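You operate a simulated robot arm through the tools that you are given. There is no shell and no other tool.

Carry out the task below with a simulated robot arm. There is one attempt and no reset: what you move stays moved.

TASK
Light the film, lay the orange HOLD tag on the box of its line, and save that line.
Fine: the film stays on the lamp; switch the lamp off at the end.

Only the result counts: the job must be done as asked and must still hold three seconds after the hand-in. Knocking over, shifting, dropping, spilling or breaking anything else fails it.

THE ROBOT
A 6-joint arm with a two-finger parallel gripper, fixed in place. Base frame: the origin is at the foot of the arm, x ahead of it, y to its left, z up; the work surface is at about z = 0. Readings come in mm, rad, newtons and seconds.
With the tool pointing down near the work surface it reaches from about 140 to 580 mm from the base axis. Its first joint turns from -1.152 to 1.152 rad. Payload 2.1 kg.
The TCP is the grasp point between the finger pads, 30 mm short of the fingertips. In the tool frame z runs along the fingers and y along their closing line. Largest opening 94 mm; finger width 28, thickness 10; the body of the gripper, 50 by 96 mm, starts 55 mm behind the TCP.
Orientation is told as [roll, pitch, yaw] about the base's x, y, z axes, in that order, counted from this pose: with the fingers straight down and closing along the base's y, the tool's x points along the base's -x, its y along +y and its z along -z.

THE INTERFACE
- The arm moves only by the tool apply_moves. Its argument "series" is a list of rows, each a list of 7 numbers: the finger opening in mm, from 0 to 94, then the shift along the tool's x, y, z in units of 40 mm (1.0 is 40 mm), then the turn, a rotation vector about the tool's x, y, z in units of 8 degrees (1.0 is 8 degrees). In form: [[hand, tx, ty, tz, rx, ry, rz], ...]. A call has 1 to 20 rows; each row shifts and turns the commanded pose from where the row before left it, along the tool's axes as they then stand. A call with a number of a shift or a turn outside -1 to 1 is refused whole. Rows are played at 5 a second. More than 50 mm and 0.15 rad between two rows, or a gripper value outside its range, and nothing of the call is played. A pose out of reach is approached as far as the arm can. The call stops where the force on the tool passes 40 N (or 10 N more than at its start, if that is more) or the arm is blocked; 0.2 s more then pass. Each finger travels about 72 mm/s and halts on what it meets, pressing with about 44 N; the grip force reading is that of the motor and also rises with nothing between the fingers. The clock runs only during rows and for 0.2 s after the last one: add rows that do not move to give the fingers time. The reply holds the time, the measured pose of the TCP, the force on the tool along the base axes, the opening and the grip force, in the units named above and with some noise, with the torque about the TCP (base axes, N m) and any sound that the robot's microphone picked up, and new pictures: "pictures" is both (left out), scene, wrist or none.
- Cameras (640 x 400 px; columns grow to the right, rows downward): "scene" is fixed at [62.7, -368.7, 481.8]; the picture's right is [0.73, -0.68, 0.00], its down [-0.41, -0.44, -0.80] and it looks along [0.55, 0.59, -0.60] (base axes); focal length 263 px, centre (320, 200). "wrist" rides on the gripper at [76, 14, -103] in the tool frame; the picture's right is [-0.18, 0.98, 0.00], its down [-0.75, -0.14, -0.64] and it looks along [-0.63, -0.12, 0.77] (tool axes); focal length 243 px, centre (320, 200). There is no depth. A picture from a camera that has moved, and an enlarged one, comes with that camera's place and axes in the base frame and with its lens. The place of the scene camera against the robot may be out by one fixed shift of up to 12 mm in any direction.
- enlarge(camera, box): a new picture of the part [left, top, right, bottom] of that camera's present view, enlarged. No time passes.
- finish_job(): hands the job in; it is judged then, once.

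Nothing tells you positions but the pictures and the camera data. Unless the task says otherwise, let go and move clear before handing in.

The tools are called after ">>>" by a JSON object that holds its "method" and its "body". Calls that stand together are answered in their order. apply_moves: Moves the arm, as the interface text tells. Its arguments: {"type":"object","properties":{"series":{"type":"array","items":{"type":"array","items":{"type":"number"}}},"pictures":{"type":"string","enum":["both","scene","wrist","none"]}},"required":["series"]} The other tools are called the same way: enlarge (camera, box) takes an enlarged picture of a part of a camera's view; finish_job () hands the job in.

At the start:

```text
t: 0.0
ee_pos: [349.3, 96.1, 315.1]
tool_rot: [0.003, -0.001, 0.003]
wrist_force: [0.1, 0.4, -0.1]
wrist_torque: [-0.03, 0.03, -0.02]
opening: 93.9
finger_force: 0.1
```

scene: 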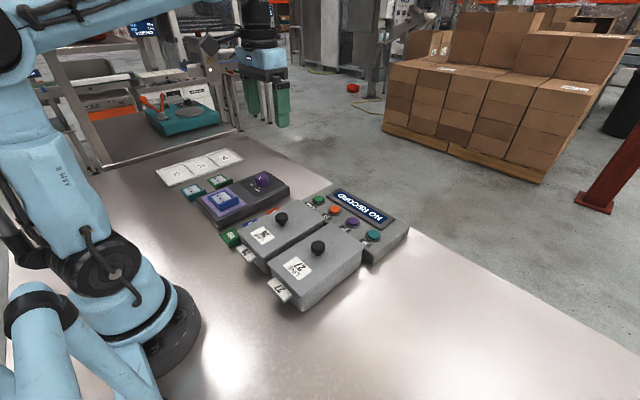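
wrist: 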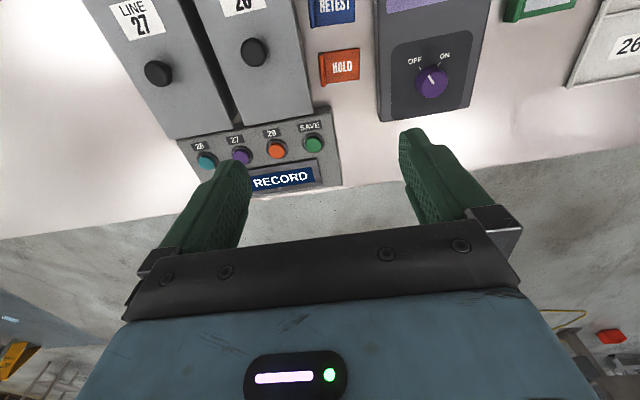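

I see a table with a lamp box with a purple OFF/ON knob, two boxes labelled LINE 27 and LINE 26 (maybe 28), tags, and a record panel. First I look closer at everything.

>>> {"method": "enlarge", "body": {"camera": "scene", "box": [140, 130, 300, 230]}}

>>> {"method": "enlarge", "body": {"camera": "scene", "box": [220, 180, 420, 310]}}

>>> {"method": "enlarge", "body": {"camera": "wrist", "box": [80, 0, 360, 200]}}

>>> {"method": "enlarge", "body": {"camera": "wrist", "box": [360, 0, 640, 175]}}

```text
4.00 times, centred on (220, 180) of scene
camera zoom: at [62.7, -368.7, 481.8], right [0.73, -0.68, 0.0], down [-0.41, -0.44, -0.8], along [0.55, 0.59, -0.6], focal length 1051 px, centre (720, 280)
```

zoom: 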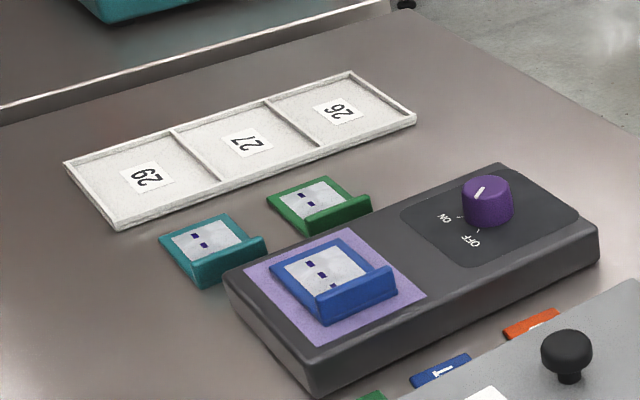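

```text
3.08 times, centred on (320, 245) of scene
camera zoom: at [62.7, -368.7, 481.8], right [0.73, -0.68, 0.0], down [-0.41, -0.44, -0.8], along [0.55, 0.59, -0.6], focal length 808 px, centre (320, 62)
```

zoom: 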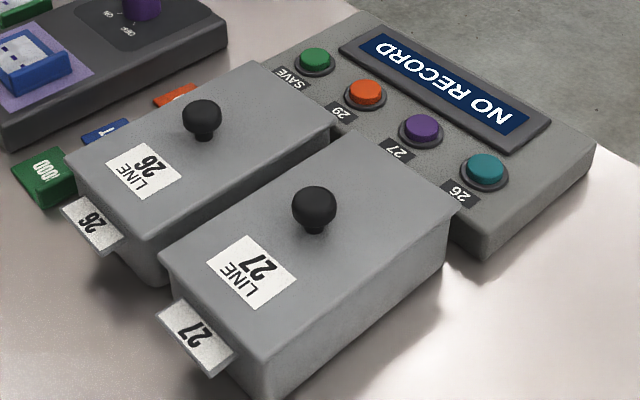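

```text
2.00 times, centred on (220, 100) of wrist
camera zoom: at [273.0, 112.0, 418.8], right [0.18, 0.98, 0.0], down [0.75, -0.14, 0.64], along [0.63, -0.12, -0.77], focal length 485 px, centre (520, 400)
```

zoom: 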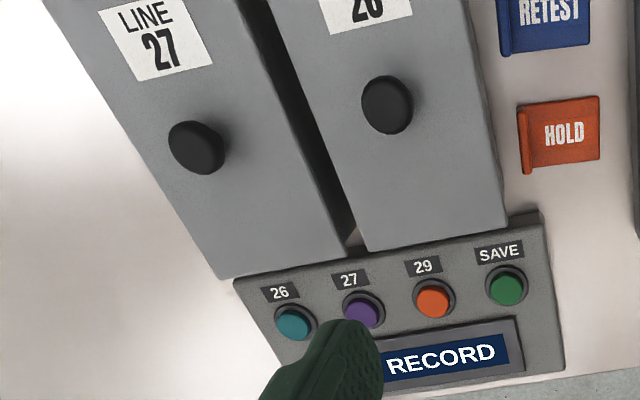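

```text
2.29 times, centred on (500, 88) of wrist
camera zoom: at [273.0, 112.0, 418.8], right [0.18, 0.98, 0.0], down [0.75, -0.14, 0.64], along [0.63, -0.12, -0.77], focal length 555 px, centre (-91, 457)
```

zoom: 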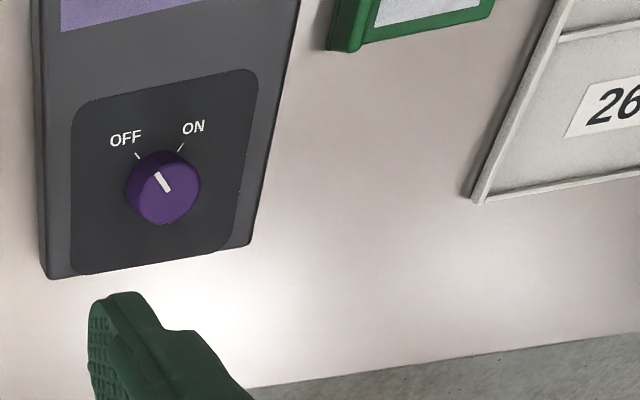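

The lamp box with film (blue frame) and purple OFF/ON knob is near x≈390, y≈247; the tags (orange HOLD, blue RETEST, a green one) lie between the lamp and the LINE 26 box. I'll move above the knob and look again to fix its place.

>>> {"method": "apply_moves", "body": {"series": [[94, -0.2, 0.75, 0.5, 0, 0, 0], [94, -0.2, 0.75, 0.5, 0, 0, 0], [94, -0.2, 0.75, 0.5, 0, 0, 0], [94, -0.2, 0.75, 0.5, 0, 0, 0], [94, -0.2, 0.75, 0.5, 0, 0, 0], [94, 0, 0, 0, 0, 0, 0]]}}

```text
t: 1.4
ee_pos: [389.5, 246.5, 214.3]
tool_rot: [0.001, -0.002, 0.001]
wrist_force: [-0.4, -0.7, -0.4]
wrist_torque: [0.0, -0.02, 0.0]
opening: 94.0
finger_force: 0.0
camera wrist: at [312.4, 261.6, 317.8], right [0.18, 0.98, 0.0], down [0.75, -0.14, 0.64], along [0.63, -0.12, -0.77], focal length 243 px, centre (320, 200)
```

scene: 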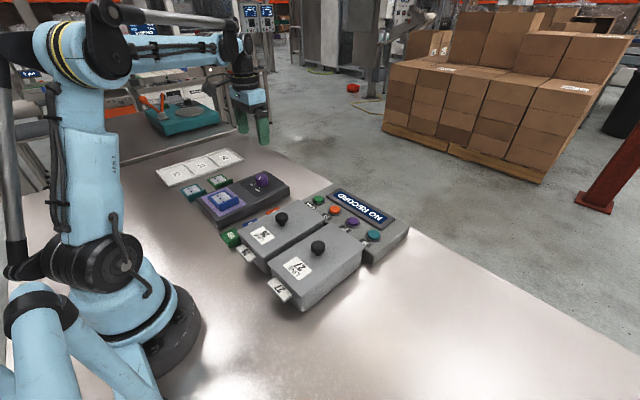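
wrist: 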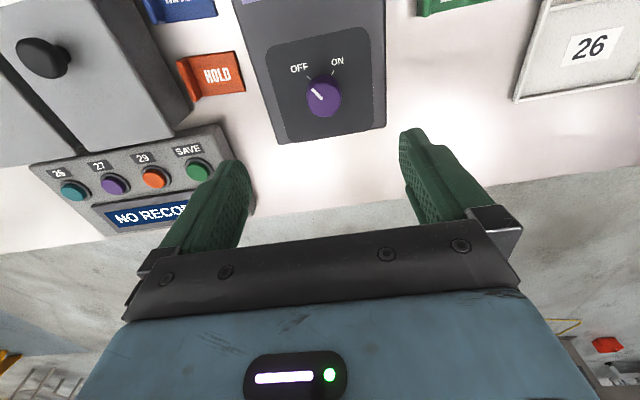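

>>> {"method": "enlarge", "body": {"camera": "wrist", "box": [240, 20, 400, 150]}}

>>> {"method": "enlarge", "body": {"camera": "wrist", "box": [20, 0, 260, 150]}}

```text
3.08 times, centred on (320, 85) of wrist
camera zoom: at [312.4, 261.6, 317.8], right [0.18, 0.98, 0.0], down [0.75, -0.14, 0.64], along [0.63, -0.12, -0.77], focal length 746 px, centre (320, 554)
```

zoom: 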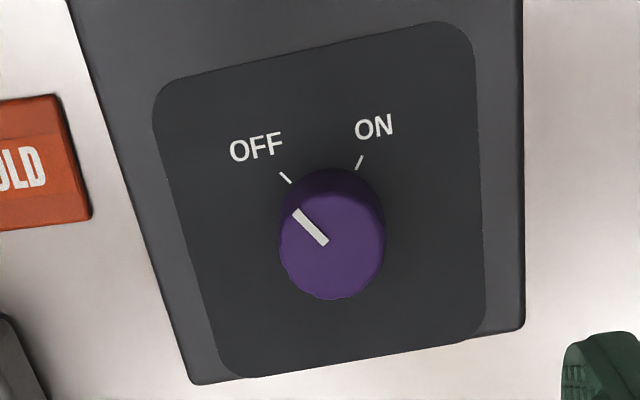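

```text
2.67 times, centred on (140, 75) of wrist
camera zoom: at [312.4, 261.6, 317.8], right [0.18, 0.98, 0.0], down [0.75, -0.14, 0.64], along [0.63, -0.12, -0.77], focal length 647 px, centre (800, 533)
```

zoom: 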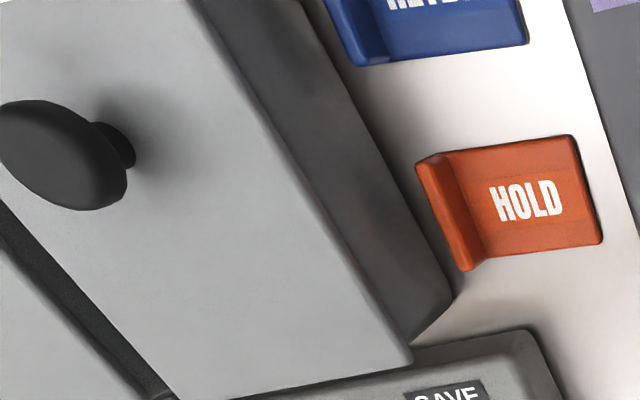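

The knob top appears at about (398, 250, 44), radius about 18 mm, and its pointer is at OFF; ON is about 65–70° clockwise from above. I'll go lower above it and check the alignment.

>>> {"method": "apply_moves", "body": {"series": [[64, -0.1, 0.04, 0.9, 0, 0, 0], [64, -0.1, 0.04, 0.9, 0, 0, 0], [64, -0.025, 0, 0.8, 0, 0, 0], [64, 0, 0, 0, 0, 0, 0]]}}

```text
t: 2.4
ee_pos: [398.9, 250.0, 111.9]
tool_rot: [0.003, -0.001, 0.002]
wrist_force: [-0.3, 0.9, 1.3]
wrist_torque: [0.01, 0.01, 0.01]
opening: 64.1
finger_force: 0.0
camera wrist: at [321.8, 265.0, 214.3], right [0.18, 0.98, 0.0], down [0.75, -0.14, 0.64], along [0.63, -0.12, -0.77], focal length 243 px, centre (320, 200)
```

scene: 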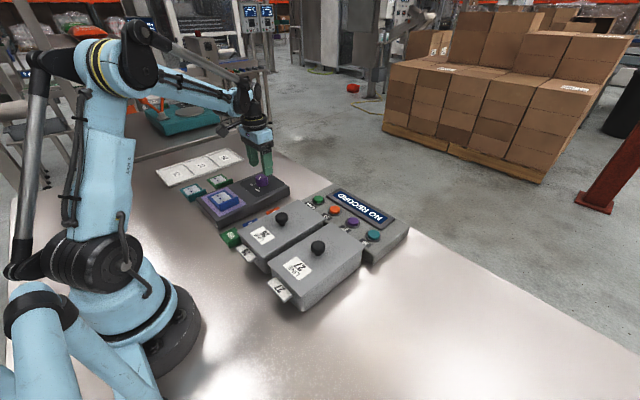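
wrist: 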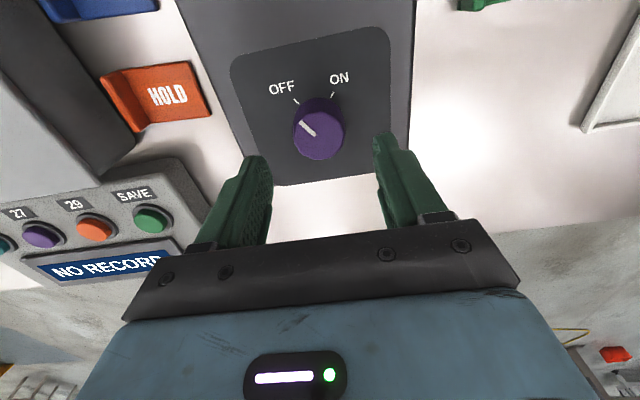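

Alignment over the knob looks good (knob centre ≈ (398, 250.3), top z≈45). I'll descend around it and look before closing.

>>> {"method": "apply_moves", "body": {"series": [[64, 0.02, 0, 0.6, 0, 0, 0], [64, 0, 0, 0.6, 0, 0, 0], [52, 0, 0, 0, 0, 0, 0], [52, 0, 0, 0, 0, 0, 0]]}}

>>> {"method": "enlarge", "body": {"camera": "wrist", "box": [220, 60, 420, 220]}}

>>> {"method": "enlarge", "body": {"camera": "scene", "box": [190, 110, 330, 220]}}

```text
t: 3.4
ee_pos: [398.1, 249.7, 64.8]
tool_rot: [0.001, 0.0, 0.001]
wrist_force: [-0.3, 0.6, -1.1]
wrist_torque: [-0.03, -0.03, 0.01]
opening: 51.9
finger_force: 0.0
camera wrist: at [321.8, 264.5, 167.5], right [0.18, 0.98, 0.0], down [0.75, -0.14, 0.64], along [0.63, -0.12, -0.77], focal length 243 px, centre (320, 200)
```

scene: 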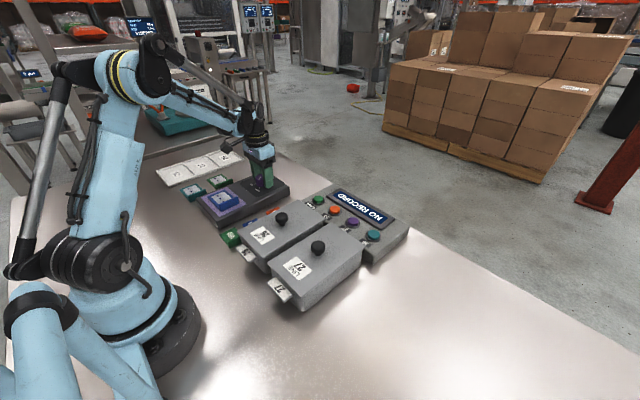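
wrist: 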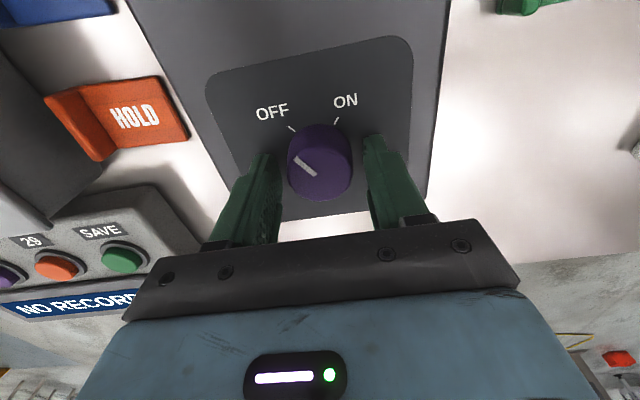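

```text
2.50 times, centred on (320, 140) of wrist
camera zoom: at [321.8, 264.5, 167.5], right [0.18, 0.98, 0.0], down [0.75, -0.14, 0.64], along [0.63, -0.12, -0.77], focal length 606 px, centre (320, 350)
```

zoom: 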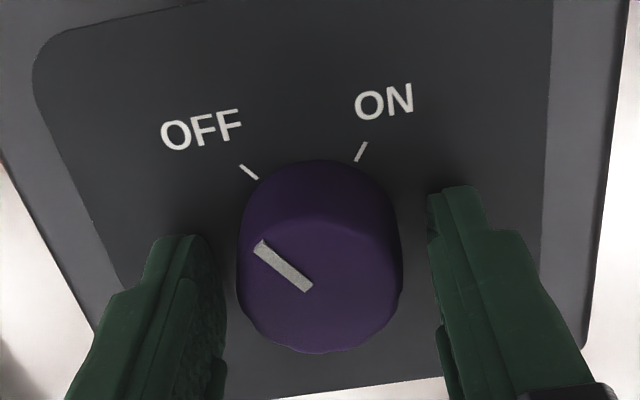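

```text
3.64 times, centred on (260, 165) of scene
camera zoom: at [62.7, -368.7, 481.8], right [0.73, -0.68, 0.0], down [-0.41, -0.44, -0.8], along [0.55, 0.59, -0.6], focal length 955 px, centre (538, 327)
```

zoom: 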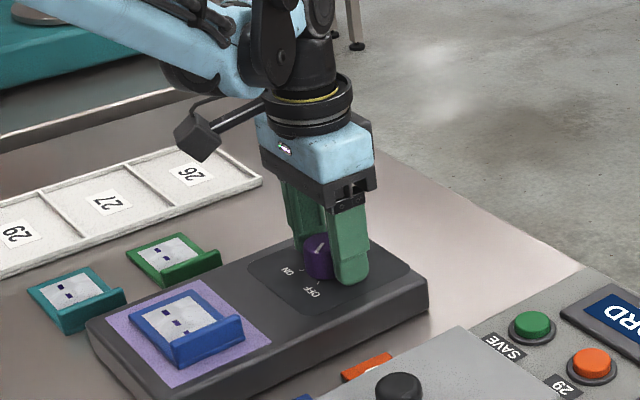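

>>> {"method": "enlarge", "body": {"camera": "wrist", "box": [275, 110, 371, 210]}}

>>> {"method": "enlarge", "body": {"camera": "scene", "box": [235, 150, 299, 210]}}

```text
4.00 times, centred on (323, 160) of wrist
camera zoom: at [321.8, 264.5, 167.5], right [0.18, 0.98, 0.0], down [0.75, -0.14, 0.64], along [0.63, -0.12, -0.77], focal length 970 px, centre (308, 360)
```

zoom: 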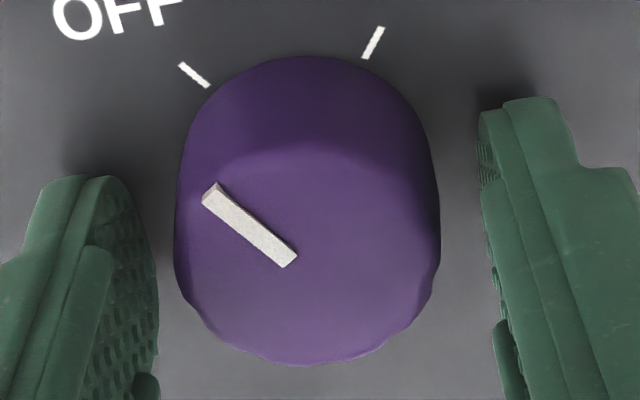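

```text
6.67 times, centred on (267, 180) of scene
camera zoom: at [62.7, -368.7, 481.8], right [0.73, -0.68, 0.0], down [-0.41, -0.44, -0.8], along [0.55, 0.59, -0.6], focal length 1752 px, centre (673, 333)
```

zoom: 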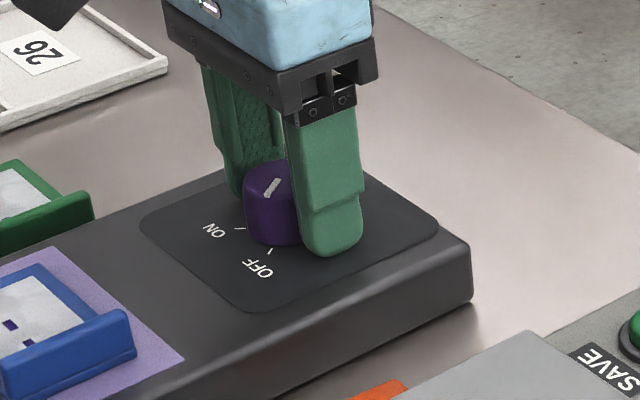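

The knob top centre refines to about (395.5, 250.2, 54); I'll shift 2.5 mm back to be concentric and close gently on it.

>>> {"method": "apply_moves", "body": {"series": [[52, 0.06, 0.012, 0, 0, 0, 0], [40, 0, 0, 0, 0, 0, 0], [40, 0, 0, 0, 0, 0, 0]], "pictures": "wrist"}}

>>> {"method": "enlarge", "body": {"camera": "wrist", "box": [275, 110, 371, 210]}}

```text
t: 4.2
ee_pos: [396.4, 250.5, 64.5]
tool_rot: [0.002, -0.002, 0.001]
wrist_force: [-0.3, 0.3, -0.5]
wrist_torque: [0.01, -0.01, -0.01]
opening: 40.0
finger_force: 0.0
camera wrist: at [319.6, 265.3, 167.8], right [0.18, 0.98, 0.0], down [0.75, -0.14, 0.64], along [0.63, -0.12, -0.77], focal length 243 px, centre (320, 200)
```

wrist: 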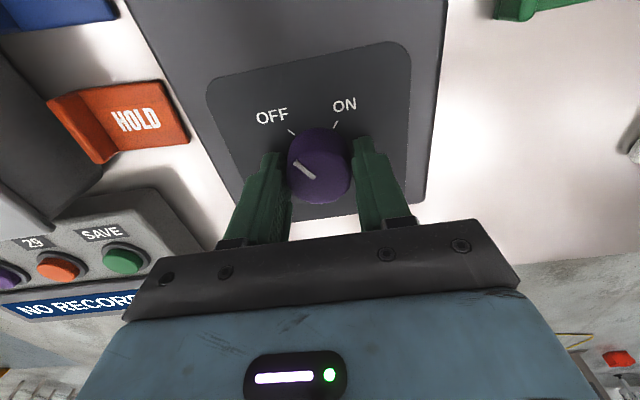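

```text
4.00 times, centred on (323, 160) of wrist
camera zoom: at [319.6, 265.3, 167.8], right [0.18, 0.98, 0.0], down [0.75, -0.14, 0.64], along [0.63, -0.12, -0.77], focal length 970 px, centre (308, 360)
```

zoom: 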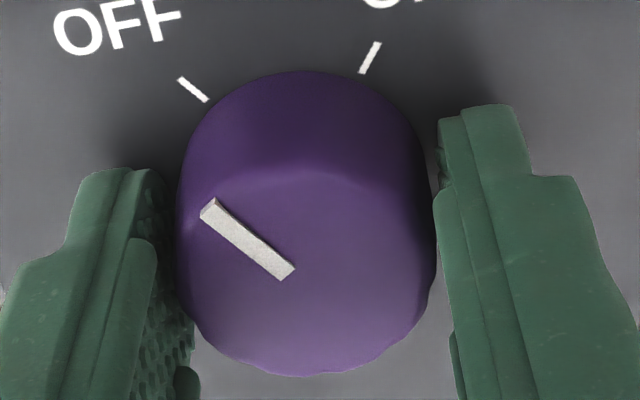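

Fingers are even on both sides. I close on the knob.

>>> {"method": "apply_moves", "body": {"series": [[30, 0, 0, 0, 0, 0, 0], [30, 0, 0, 0, 0, 0, 0]], "pictures": "none"}}

```text
t: 4.8
ee_pos: [396.2, 249.5, 64.1]
tool_rot: [0.004, 0.0, 0.0]
wrist_force: [-1.4, -2.6, -0.4]
wrist_torque: [-0.12, -0.07, 0.0]
opening: 36.7
finger_force: 45.0
```

Gripped at 36.7 mm with little side force. Now I turn it clockwise (seen from above) toward ON.

>>> {"method": "apply_moves", "body": {"series": [[30, 0, 0, 0, 0, 0, 0.7], [30, 0, 0, 0, 0, 0, 0.8], [30, 0, 0, 0, 0, 0, 0.8], [30, 0, 0, 0, 0, 0, 0.8], [30, 0, 0, 0, 0, 0, 0.8], [30, 0, 0, 0, 0, 0, 0]]}}

>>> {"method": "enlarge", "body": {"camera": "wrist", "box": [240, 70, 400, 220]}}

>>> {"method": "enlarge", "body": {"camera": "scene", "box": [190, 140, 310, 230]}}

```text
t: 6.2
ee_pos: [396.6, 249.0, 65.3]
tool_rot: [-0.005, -0.004, -0.545]
wrist_force: [-1.5, -28.6, 27.9]
wrist_torque: [-0.46, 0.78, 0.02]
opening: 36.8
finger_force: 45.1
camera wrist: at [338.0, 302.7, 167.5], right [0.67, 0.74, 0.0], down [0.57, -0.51, 0.65], along [0.48, -0.43, -0.76], focal length 243 px, centre (320, 200)
```

scene: 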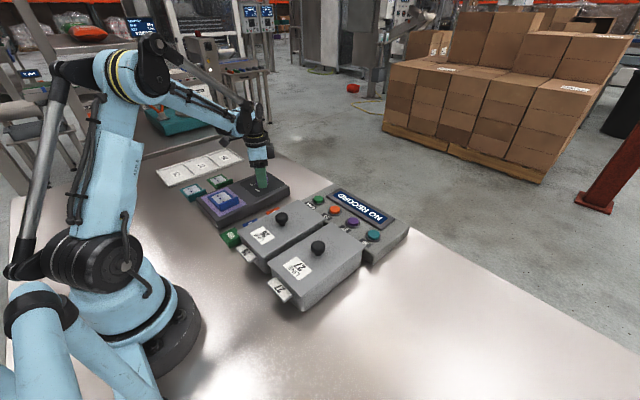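
wrist: 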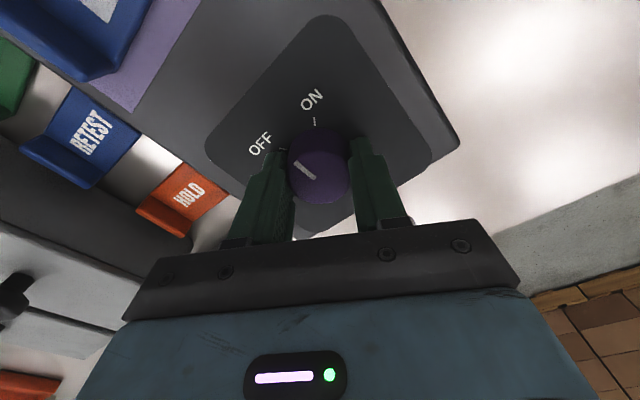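

```text
2.67 times, centred on (320, 145) of wrist
camera zoom: at [338.0, 302.7, 167.5], right [0.67, 0.74, 0.0], down [0.57, -0.51, 0.65], along [0.48, -0.43, -0.76], focal length 647 px, centre (320, 347)
```

zoom: 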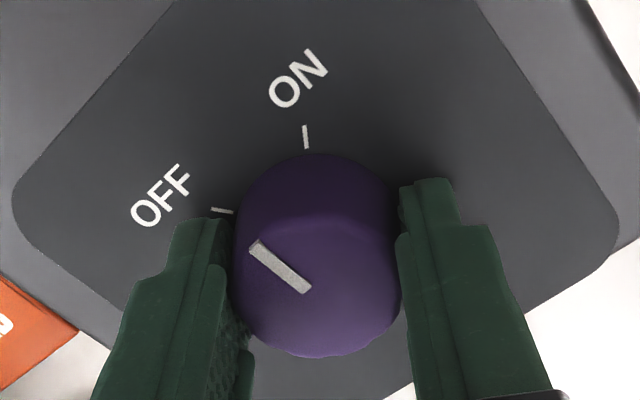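

```text
4.44 times, centred on (250, 185) of scene
camera zoom: at [62.6, -368.8, 481.8], right [0.73, -0.68, 0.0], down [-0.41, -0.44, -0.8], along [0.55, 0.59, -0.6], focal length 1168 px, centre (631, 267)
```

zoom: 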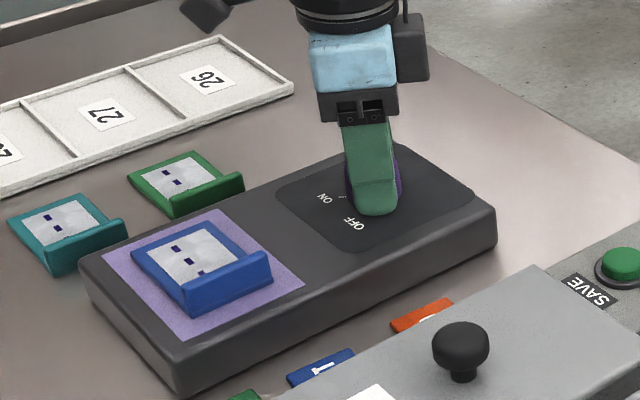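

>>> {"method": "enlarge", "body": {"camera": "scene", "box": [140, 130, 300, 230]}}

```text
4.00 times, centred on (220, 180) of scene
camera zoom: at [62.6, -368.8, 481.8], right [0.73, -0.68, 0.0], down [-0.41, -0.44, -0.8], along [0.55, 0.59, -0.6], focal length 1051 px, centre (720, 280)
```

zoom: 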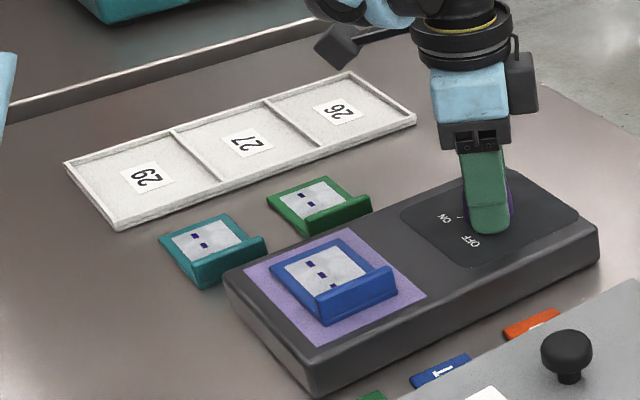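

The lamp has not shifted and the knob turns with the fingers. I relieve the side force slightly and continue the turn.

>>> {"method": "apply_moves", "body": {"series": [[30, -0.015, -0.025, -0.02, 0, 0, 0], [30, 0, 0, 0, 0, 0, 0.7], [30, 0, 0, 0, 0, 0, 0.7], [30, 0, 0, 0, 0, 0, 0.6], [30, 0, 0, 0, 0, 0, 0]]}}

>>> {"method": "enlarge", "body": {"camera": "wrist", "box": [240, 70, 400, 220]}}

>>> {"method": "enlarge", "body": {"camera": "scene", "box": [140, 130, 300, 230]}}

```text
t: 7.4
ee_pos: [396.8, 249.4, 65.3]
tool_rot: [-0.002, -0.004, -0.824]
wrist_force: [-5.3, -21.8, 7.8]
wrist_torque: [-1.06, -0.08, 0.04]
opening: 37.0
finger_force: 45.1
camera wrist: at [354.0, 316.0, 167.5], right [0.85, 0.53, 0.0], down [0.41, -0.65, 0.64], along [0.34, -0.55, -0.76], focal length 243 px, centre (320, 200)
```

scene: 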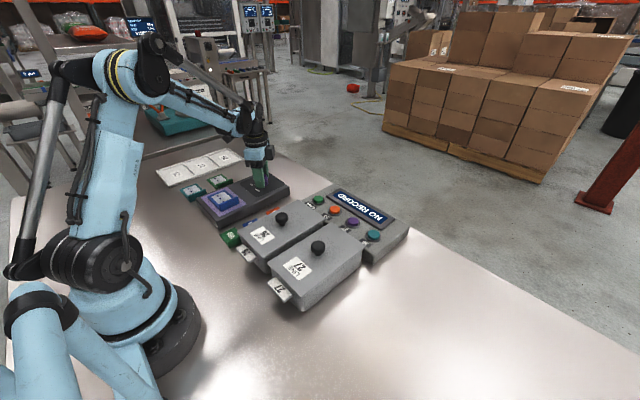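
wrist: 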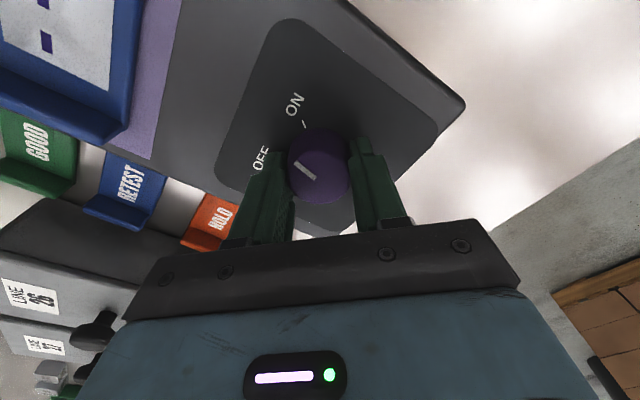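

```text
2.67 times, centred on (320, 145) of wrist
camera zoom: at [354.0, 316.0, 167.5], right [0.85, 0.53, 0.0], down [0.41, -0.65, 0.64], along [0.34, -0.55, -0.76], focal length 647 px, centre (320, 347)
```

zoom: 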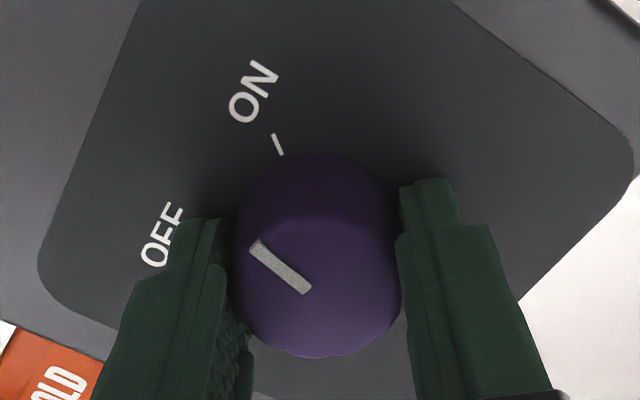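

```text
4.00 times, centred on (220, 180) of scene
camera zoom: at [62.6, -368.7, 481.8], right [0.73, -0.68, 0.0], down [-0.41, -0.44, -0.8], along [0.55, 0.59, -0.6], focal length 1051 px, centre (720, 280)
```

zoom: 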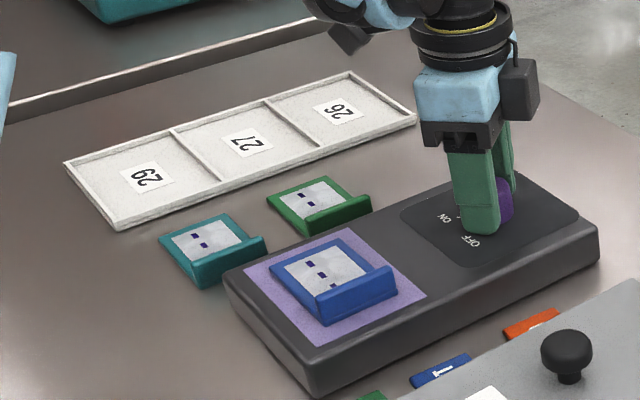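

The pointer is moving toward ON; still off. I continue with the rest of the turn.

>>> {"method": "apply_moves", "body": {"series": [[30, -0.018, -0.017, 0, 0, 0, 0], [30, 0, 0, 0, 0, 0, 0.7], [30, 0, 0, 0, 0, 0, 0.7], [30, 0, 0, 0, 0, 0, 0.7], [30, 0, 0, 0, 0, 0, 0]]}}

>>> {"method": "enlarge", "body": {"camera": "wrist", "box": [240, 70, 400, 220]}}

>>> {"method": "enlarge", "body": {"camera": "scene", "box": [140, 130, 300, 230]}}

```text
t: 8.6
ee_pos: [396.0, 249.7, 64.4]
tool_rot: [0.001, 0.0, -1.117]
wrist_force: [-10.2, -13.2, -7.0]
wrist_torque: [-1.3, -0.38, -0.01]
opening: 37.2
finger_force: 45.6
camera wrist: at [374.5, 324.5, 167.8], right [0.96, 0.27, 0.0], down [0.2, -0.74, 0.64], along [0.17, -0.62, -0.77], focal length 243 px, centre (320, 200)
```

scene: 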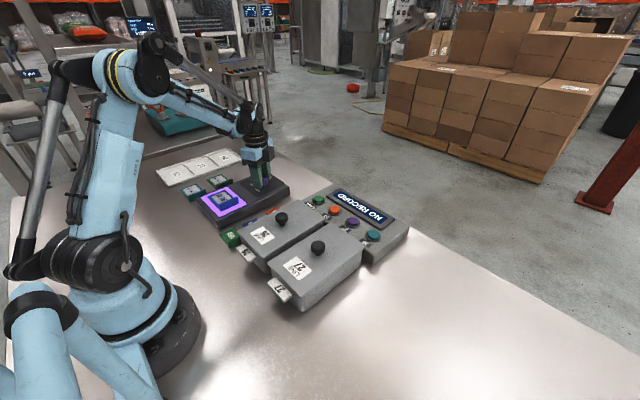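
wrist: 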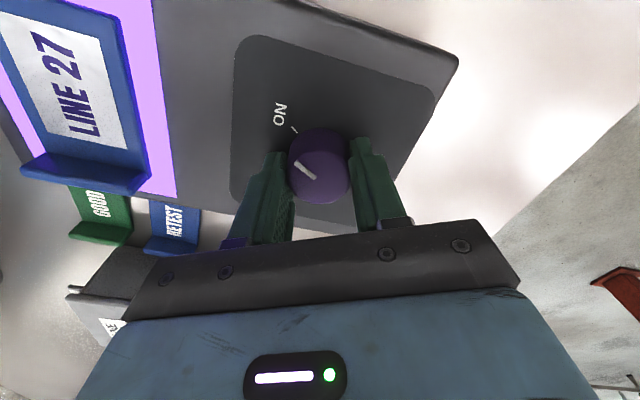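

```text
2.67 times, centred on (320, 145) of wrist
camera zoom: at [374.5, 324.5, 167.8], right [0.96, 0.27, 0.0], down [0.2, -0.74, 0.64], along [0.17, -0.62, -0.77], focal length 647 px, centre (320, 347)
```

zoom: 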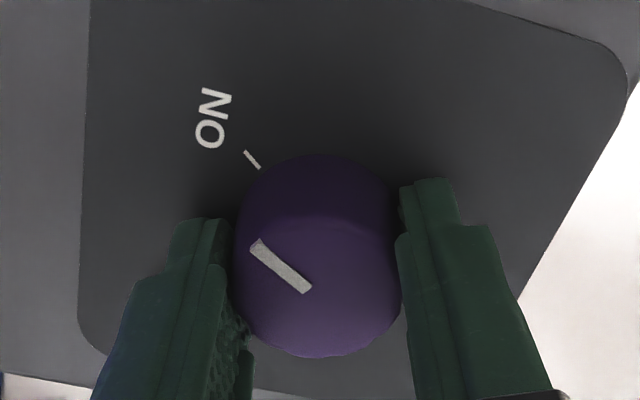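

```text
4.00 times, centred on (220, 180) of scene
camera zoom: at [62.7, -368.6, 481.9], right [0.73, -0.68, 0.0], down [-0.41, -0.44, -0.8], along [0.55, 0.59, -0.6], focal length 1051 px, centre (720, 280)
```

zoom: 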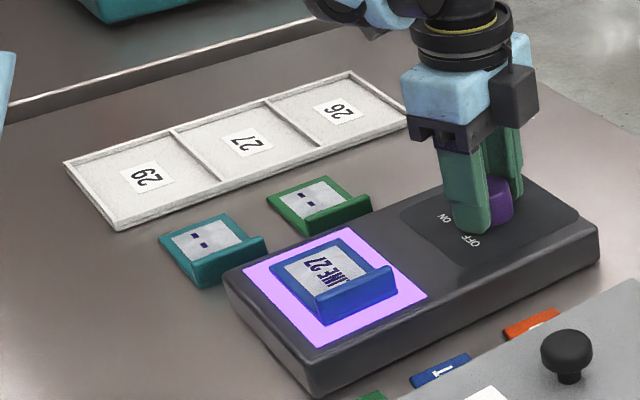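

The lamp is lit and the film reads LINE 27. I enlarge it to be sure there is nothing more on it.

>>> {"method": "enlarge", "body": {"camera": "wrist", "box": [0, 0, 180, 200]}}

>>> {"method": "enlarge", "body": {"camera": "scene", "box": [195, 175, 255, 225]}}

>>> {"method": "enlarge", "body": {"camera": "scene", "box": [220, 190, 320, 310]}}

```text
2.00 times, centred on (90, 100) of wrist
camera zoom: at [374.5, 324.5, 167.8], right [0.96, 0.27, 0.0], down [0.2, -0.74, 0.64], along [0.17, -0.62, -0.77], focal length 485 px, centre (780, 400)
```

zoom: 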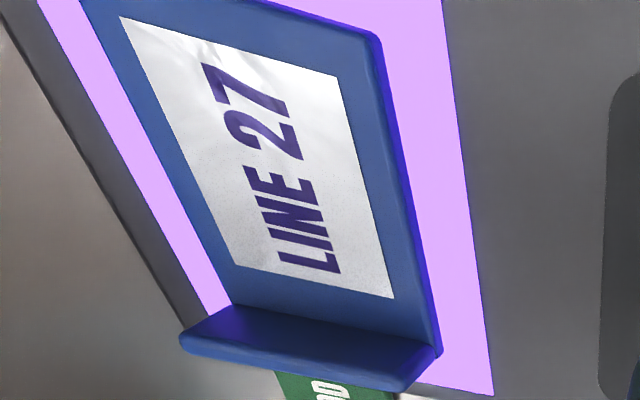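

```text
8.00 times, centred on (225, 200) of scene
camera zoom: at [62.7, -368.6, 481.9], right [0.73, -0.68, 0.0], down [-0.41, -0.44, -0.8], along [0.55, 0.59, -0.6], focal length 2102 px, centre (1080, 200)
```

zoom: 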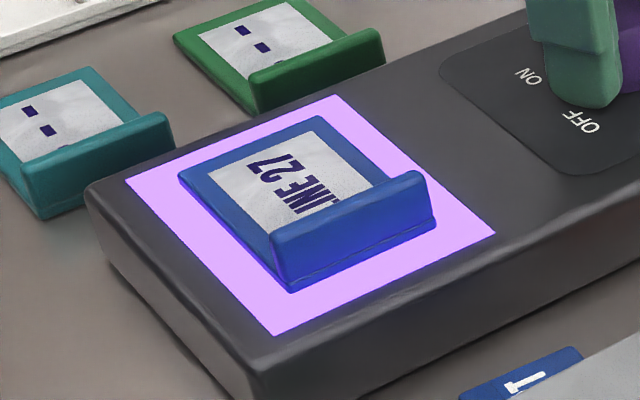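

```text
3.33 times, centred on (270, 250) of scene
camera zoom: at [62.7, -368.6, 481.9], right [0.73, -0.68, 0.0], down [-0.41, -0.44, -0.8], along [0.55, 0.59, -0.6], focal length 876 px, centre (487, 33)
```

zoom: 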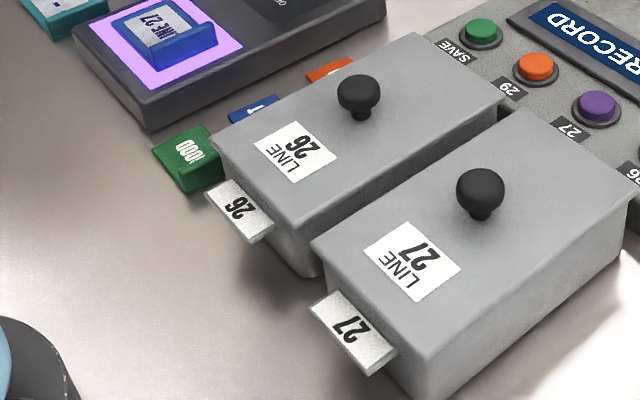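

The film clearly reads LINE 27. I finish the turn to the ON mark, let go of the knob and lift straight up.

>>> {"method": "apply_moves", "body": {"series": [[30, 0, 0, 0, 0, 0, 0.6], [30, 0, 0, 0, 0, 0, 0], [50, 0, 0, 0, 0, 0, 0], [60, 0, 0, 0, 0, 0, 0], [60, 0, 0, -0.6, 0, 0, 0], [60, 0, 0, -1, 0, 0, 0], [60, 0, 0, -1, 0, 0, 0], [60, 0, 0, -1, 0, 0, 0]]}}

>>> {"method": "enlarge", "body": {"camera": "scene", "box": [140, 130, 300, 230]}}

```text
t: 10.4
ee_pos: [395.9, 250.7, 211.2]
tool_rot: [0.002, 0.001, -1.2]
wrist_force: [0.2, 0.2, 0.7]
wrist_torque: [0.03, 0.01, -0.01]
opening: 60.1
finger_force: 0.1
camera wrist: at [380.1, 327.8, 313.8], right [0.98, 0.18, 0.0], down [0.14, -0.75, 0.64], along [0.12, -0.63, -0.77], focal length 243 px, centre (320, 200)
```

scene: 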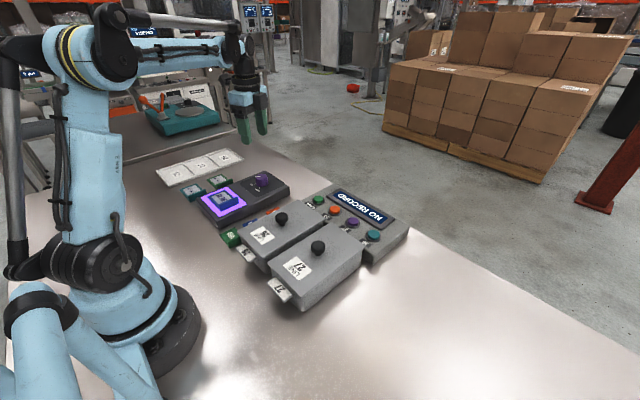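
wrist: 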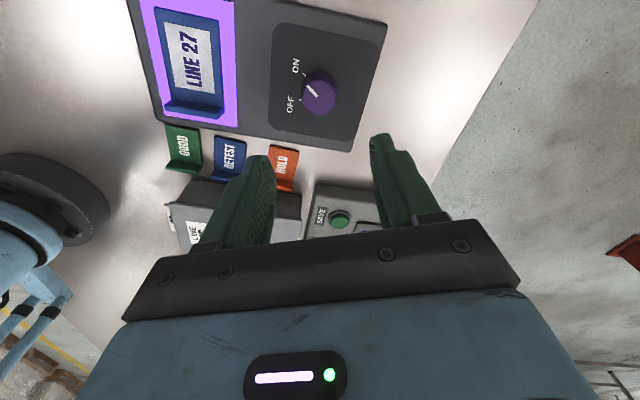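

```text
4.00 times, centred on (220, 180) of scene
camera zoom: at [62.7, -368.7, 481.8], right [0.73, -0.68, 0.0], down [-0.41, -0.44, -0.8], along [0.55, 0.59, -0.6], focal length 1051 px, centre (720, 280)
```

zoom: 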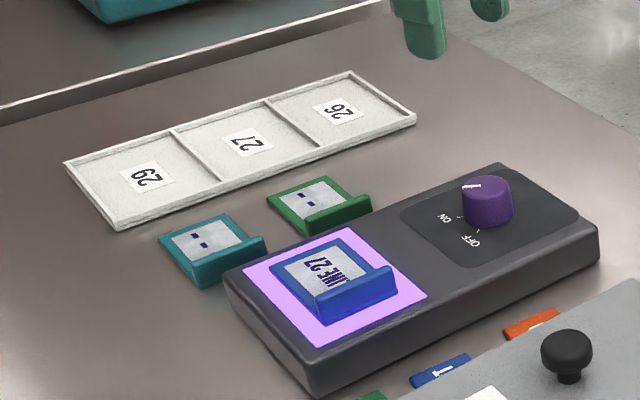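

Lamp stays on. Next I turn the wrist back and move over the HOLD tag for a close view of its lip and the gap to the LINE 26 box.

>>> {"method": "apply_moves", "body": {"series": [[60, 0, 0, 0, 0, 0, -0.955], [60, 0, 0, 0, 0, 0, -0.955], [60, 0, 0, 0, 0, 0, -0.955], [60, 0, 0, 0, 0, 0, -0.955], [60, 0, 0, 0, 0, 0, -0.955], [60, 0, 0, 0, 0, 0, -0.955], [60, 0, 0, 0, 0, 0, -0.955], [60, 0, 0, 0, 0, 0, -0.955], [60, 0, 0, 0, 0, 0, -0.955], [60, 0.194, -0.85, 0.257, 0, 0, 0], [60, 0.194, -0.85, 0.257, 0, 0, 0], [60, 0.194, -0.85, 0.257, 0, 0, 0], [60, 0.194, -0.85, 0.257, 0, 0, 0], [60, 0, 0, 0, 0, 0, 0]]}}

>>> {"method": "enlarge", "body": {"camera": "wrist", "box": [220, 0, 420, 150]}}

```text
t: 13.4
ee_pos: [365.3, 111.8, 168.7]
tool_rot: [0.001, -0.003, -0.001]
wrist_force: [-0.5, -0.1, -0.2]
wrist_torque: [0.02, -0.01, 0.0]
opening: 59.8
finger_force: 0.1
camera wrist: at [288.7, 127.7, 271.5], right [0.18, 0.98, 0.0], down [0.75, -0.14, 0.64], along [0.63, -0.12, -0.77], focal length 243 px, centre (320, 200)
```

scene: 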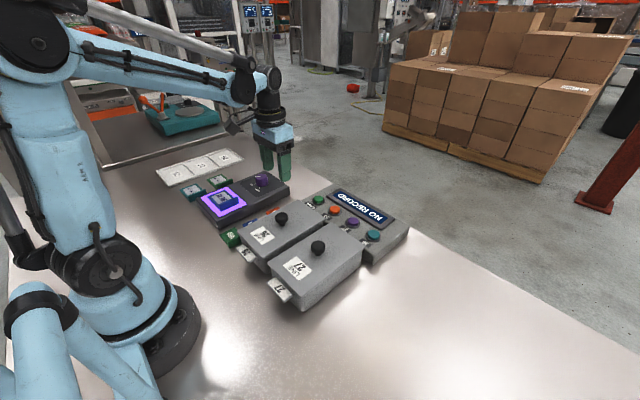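
wrist: 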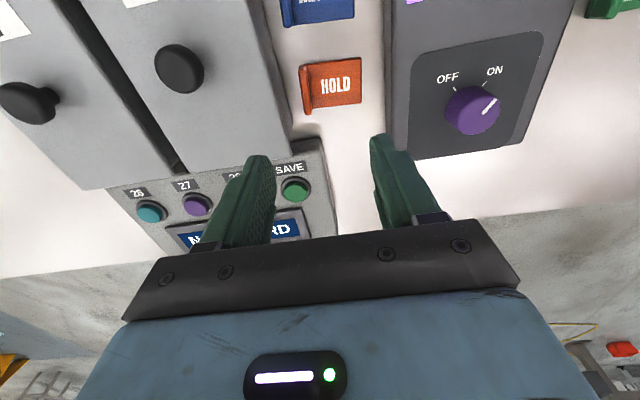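

```text
2.67 times, centred on (320, 75) of wrist
camera zoom: at [288.7, 127.7, 271.5], right [0.18, 0.98, 0.0], down [0.75, -0.14, 0.64], along [0.63, -0.12, -0.77], focal length 647 px, centre (320, 533)
```

zoom: 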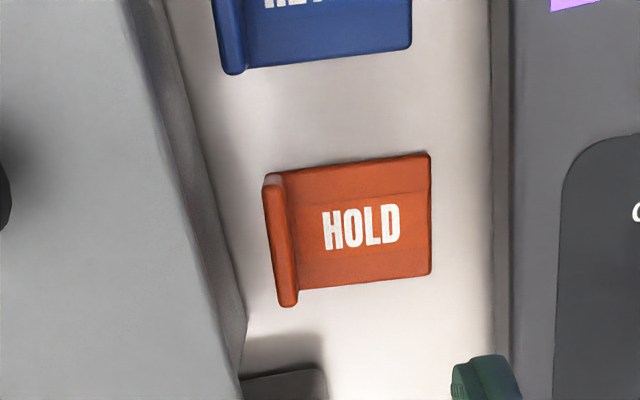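

The HOLD tag's upright lip runs along x at about y≈100.5, x 337–378, top z≈20, rotated about −4°. Before picking, I look over the LINE 27 box to plan the placement.

>>> {"method": "apply_moves", "body": {"series": [[60, 0, -1, -0.4, 0, 0, 0], [60, 0, -1, -0.4, 0, 0, 0], [60, 0, -1, 0, 0, 0, 0], [60, 0, -1, 0, 0, 0, 0], [60, 0, -1, 0, 0, 0, 0], [60, 0, 0, 0, 0, 0, 0]]}}

>>> {"method": "enlarge", "body": {"camera": "wrist", "box": [200, 0, 440, 150]}}

>>> {"method": "enlarge", "body": {"camera": "wrist", "box": [200, 80, 500, 270]}}

```text
t: 14.8
ee_pos: [364.0, -87.7, 200.5]
tool_rot: [0.002, -0.002, -0.001]
wrist_force: [0.5, 0.3, 0.0]
wrist_torque: [0.02, 0.02, 0.02]
opening: 60.0
finger_force: 0.1
camera wrist: at [287.1, -72.5, 302.9], right [0.18, 0.98, 0.0], down [0.75, -0.14, 0.64], along [0.63, -0.12, -0.77], focal length 243 px, centre (320, 200)
```

scene: 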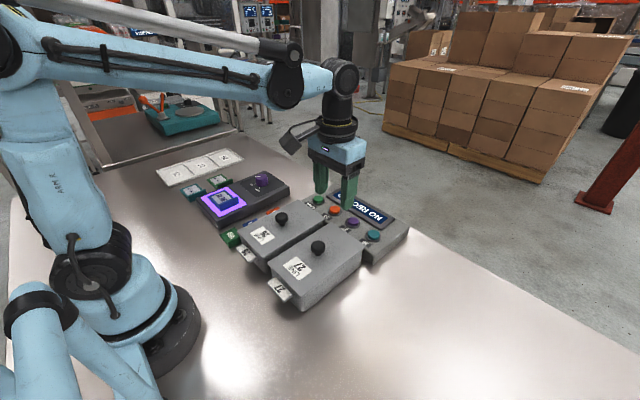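
wrist: 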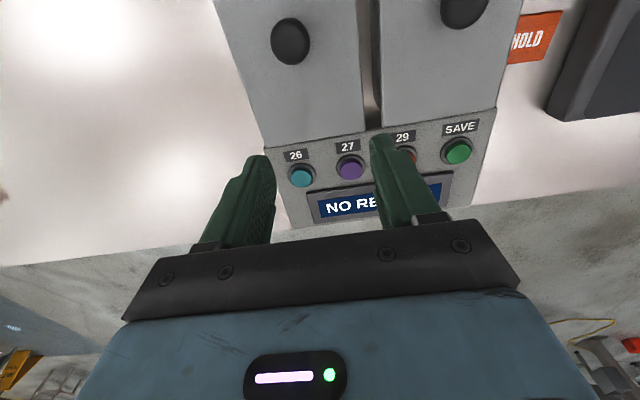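

```text
2.67 times, centred on (320, 75) of wrist
camera zoom: at [287.1, -72.5, 302.9], right [0.18, 0.98, 0.0], down [0.75, -0.14, 0.64], along [0.63, -0.12, -0.77], focal length 647 px, centre (320, 533)
```

zoom: 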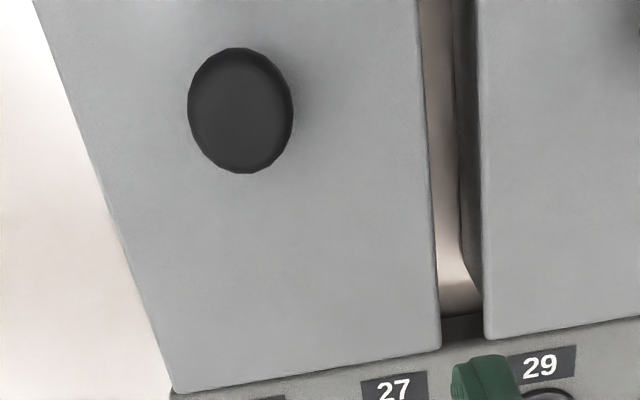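

```text
2.11 times, centred on (350, 175) of wrist
camera zoom: at [287.1, -72.5, 302.9], right [0.18, 0.98, 0.0], down [0.75, -0.14, 0.64], along [0.63, -0.12, -0.77], focal length 511 px, centre (257, 253)
```

zoom: 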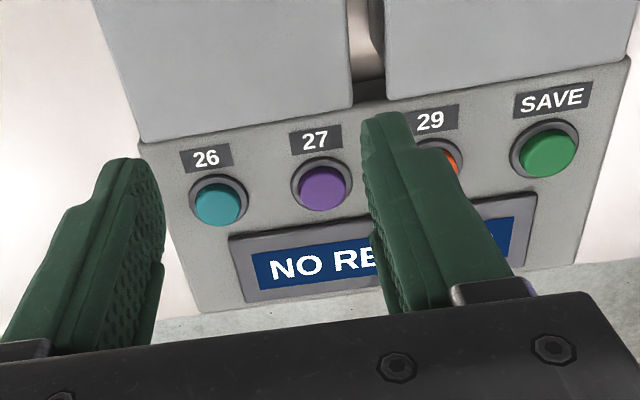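

Box 27's lid (top z≈58) spans about y −157…−46 with its far edge at x≈402 and knob at (308, −99); there is a clear spot for the tag around (363, −101). Now I return to the HOLD tag, with narrow fingers, and stop above its lip.

>>> {"method": "apply_moves", "body": {"series": [[16, 0.03, 0.945, 0, 0, 0, 0], [16, 0.03, 0.945, 0, 0, 0, 0], [16, 0.03, 0.945, 0, 0, 0, 0], [16, 0.03, 0.945, 0, 0, 0, 0], [16, 0.03, 0.94, 0, 0, 0, 0.44], [16, 0, 0, 0.9, 0, 0, 0], [16, 0, 0, 0.9, 0, 0, 0], [16, 0, 0, 0.9, 0, 0, 0], [16, 0, 0, 0.55, 0, 0, 0], [16, 0, 0, 0, 0, 0, 0]]}}

>>> {"method": "enlarge", "body": {"camera": "wrist", "box": [240, 60, 400, 200]}}

>>> {"method": "enlarge", "body": {"camera": "scene", "box": [220, 150, 330, 240]}}

```text
t: 17.0
ee_pos: [359.0, 101.6, 68.2]
tool_rot: [0.001, -0.003, -0.061]
wrist_force: [1.4, 0.3, 0.6]
wrist_torque: [0.02, 0.0, 0.0]
opening: 15.8
finger_force: 0.1
camera wrist: at [283.9, 121.7, 171.3], right [0.24, 0.97, 0.0], down [0.74, -0.19, 0.64], along [0.62, -0.16, -0.77], focal length 243 px, centre (320, 200)
```

scene: 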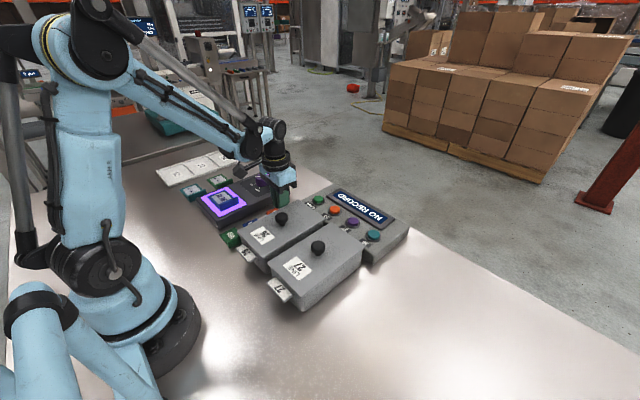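
wrist: 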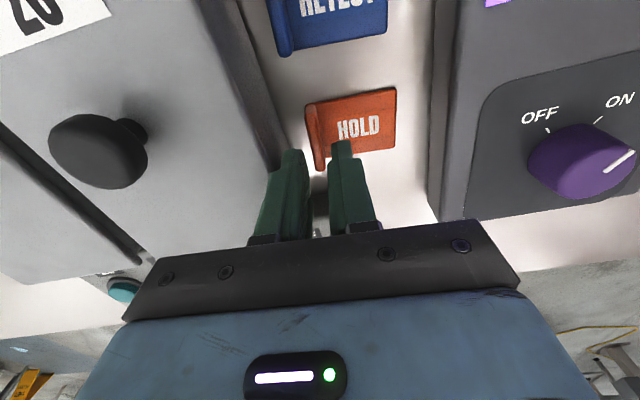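

```text
2.86 times, centred on (320, 130) of wrist
camera zoom: at [283.9, 121.7, 171.3], right [0.24, 0.97, 0.0], down [0.74, -0.19, 0.64], along [0.62, -0.16, -0.77], focal length 693 px, centre (320, 400)
```

zoom: 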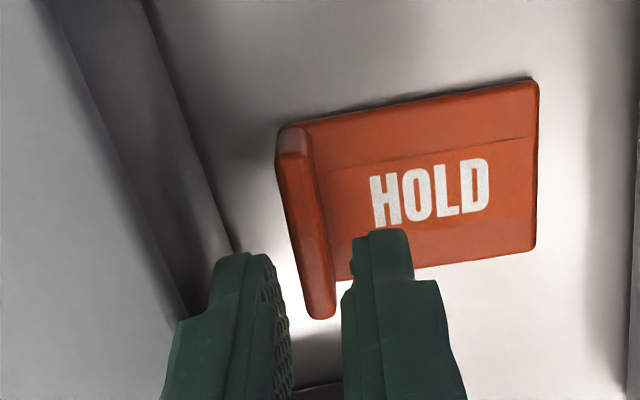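

```text
4.44 times, centred on (275, 195) of scene
camera zoom: at [62.7, -368.7, 481.8], right [0.73, -0.68, 0.0], down [-0.41, -0.44, -0.8], along [0.55, 0.59, -0.6], focal length 1168 px, centre (520, 222)
```

zoom: 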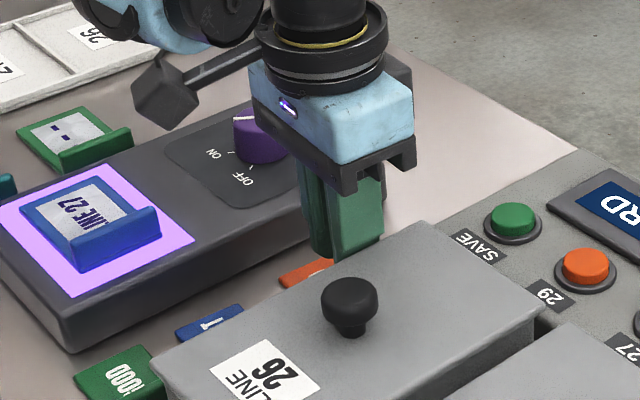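

The lip sits between the finger lines (lip centre ≈ (356, 100.1)). I correct a millimetre and ~1° and descend around it.

>>> {"method": "apply_moves", "body": {"series": [[16, 0.03, -0.022, 0, 0, 0, 0.15], [16, 0, 0, 0.35, 0, 0, 0], [16, 0, 0, 0.3, 0, 0, 0], [16, 0, 0, 0, 0, 0, 0]]}}

>>> {"method": "enlarge", "body": {"camera": "wrist", "box": [240, 60, 400, 200]}}

```text
t: 17.5
ee_pos: [358.1, 100.3, 65.5]
tool_rot: [-0.004, 0.002, -0.082]
wrist_force: [-2.8, 1.5, 38.4]
wrist_torque: [-0.84, 0.08, -0.07]
opening: 15.0
finger_force: 0.0
stopped in row 2: the force on the tool passed its limit at 87 N (the readings are from after the stop); the commanded pose is now the measured one
camera wrist: at [283.0, 122.3, 168.4], right [0.26, 0.96, 0.0], down [0.74, -0.2, 0.64], along [0.62, -0.17, -0.77], focal length 243 px, centre (320, 200)
```

scene: 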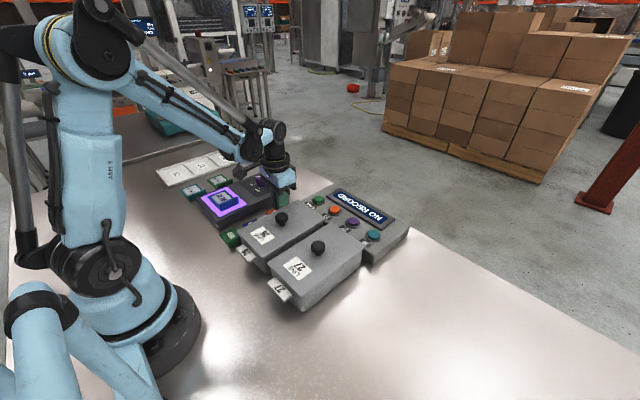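
wrist: 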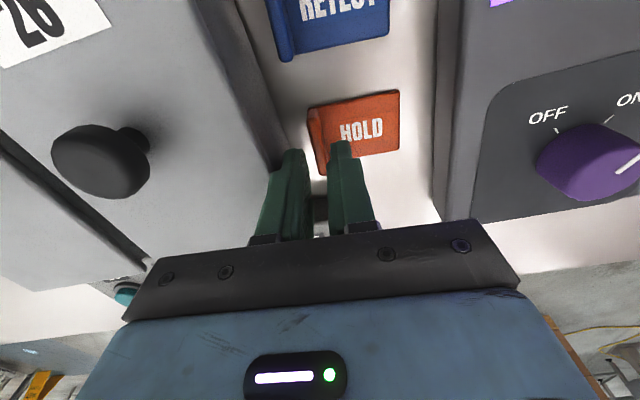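

```text
2.86 times, centred on (320, 130) of wrist
camera zoom: at [283.0, 122.3, 168.4], right [0.26, 0.96, 0.0], down [0.74, -0.2, 0.64], along [0.62, -0.17, -0.77], focal length 693 px, centre (320, 400)
```

zoom: 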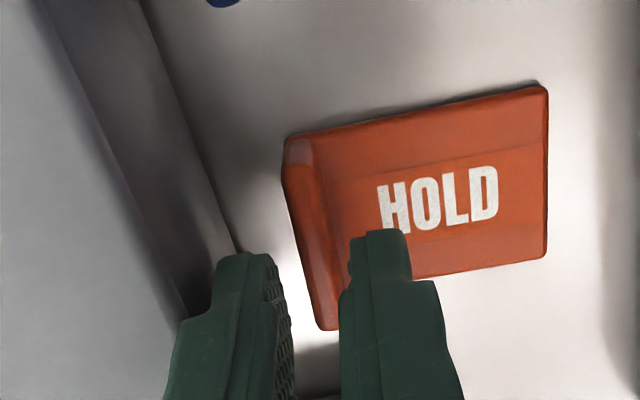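

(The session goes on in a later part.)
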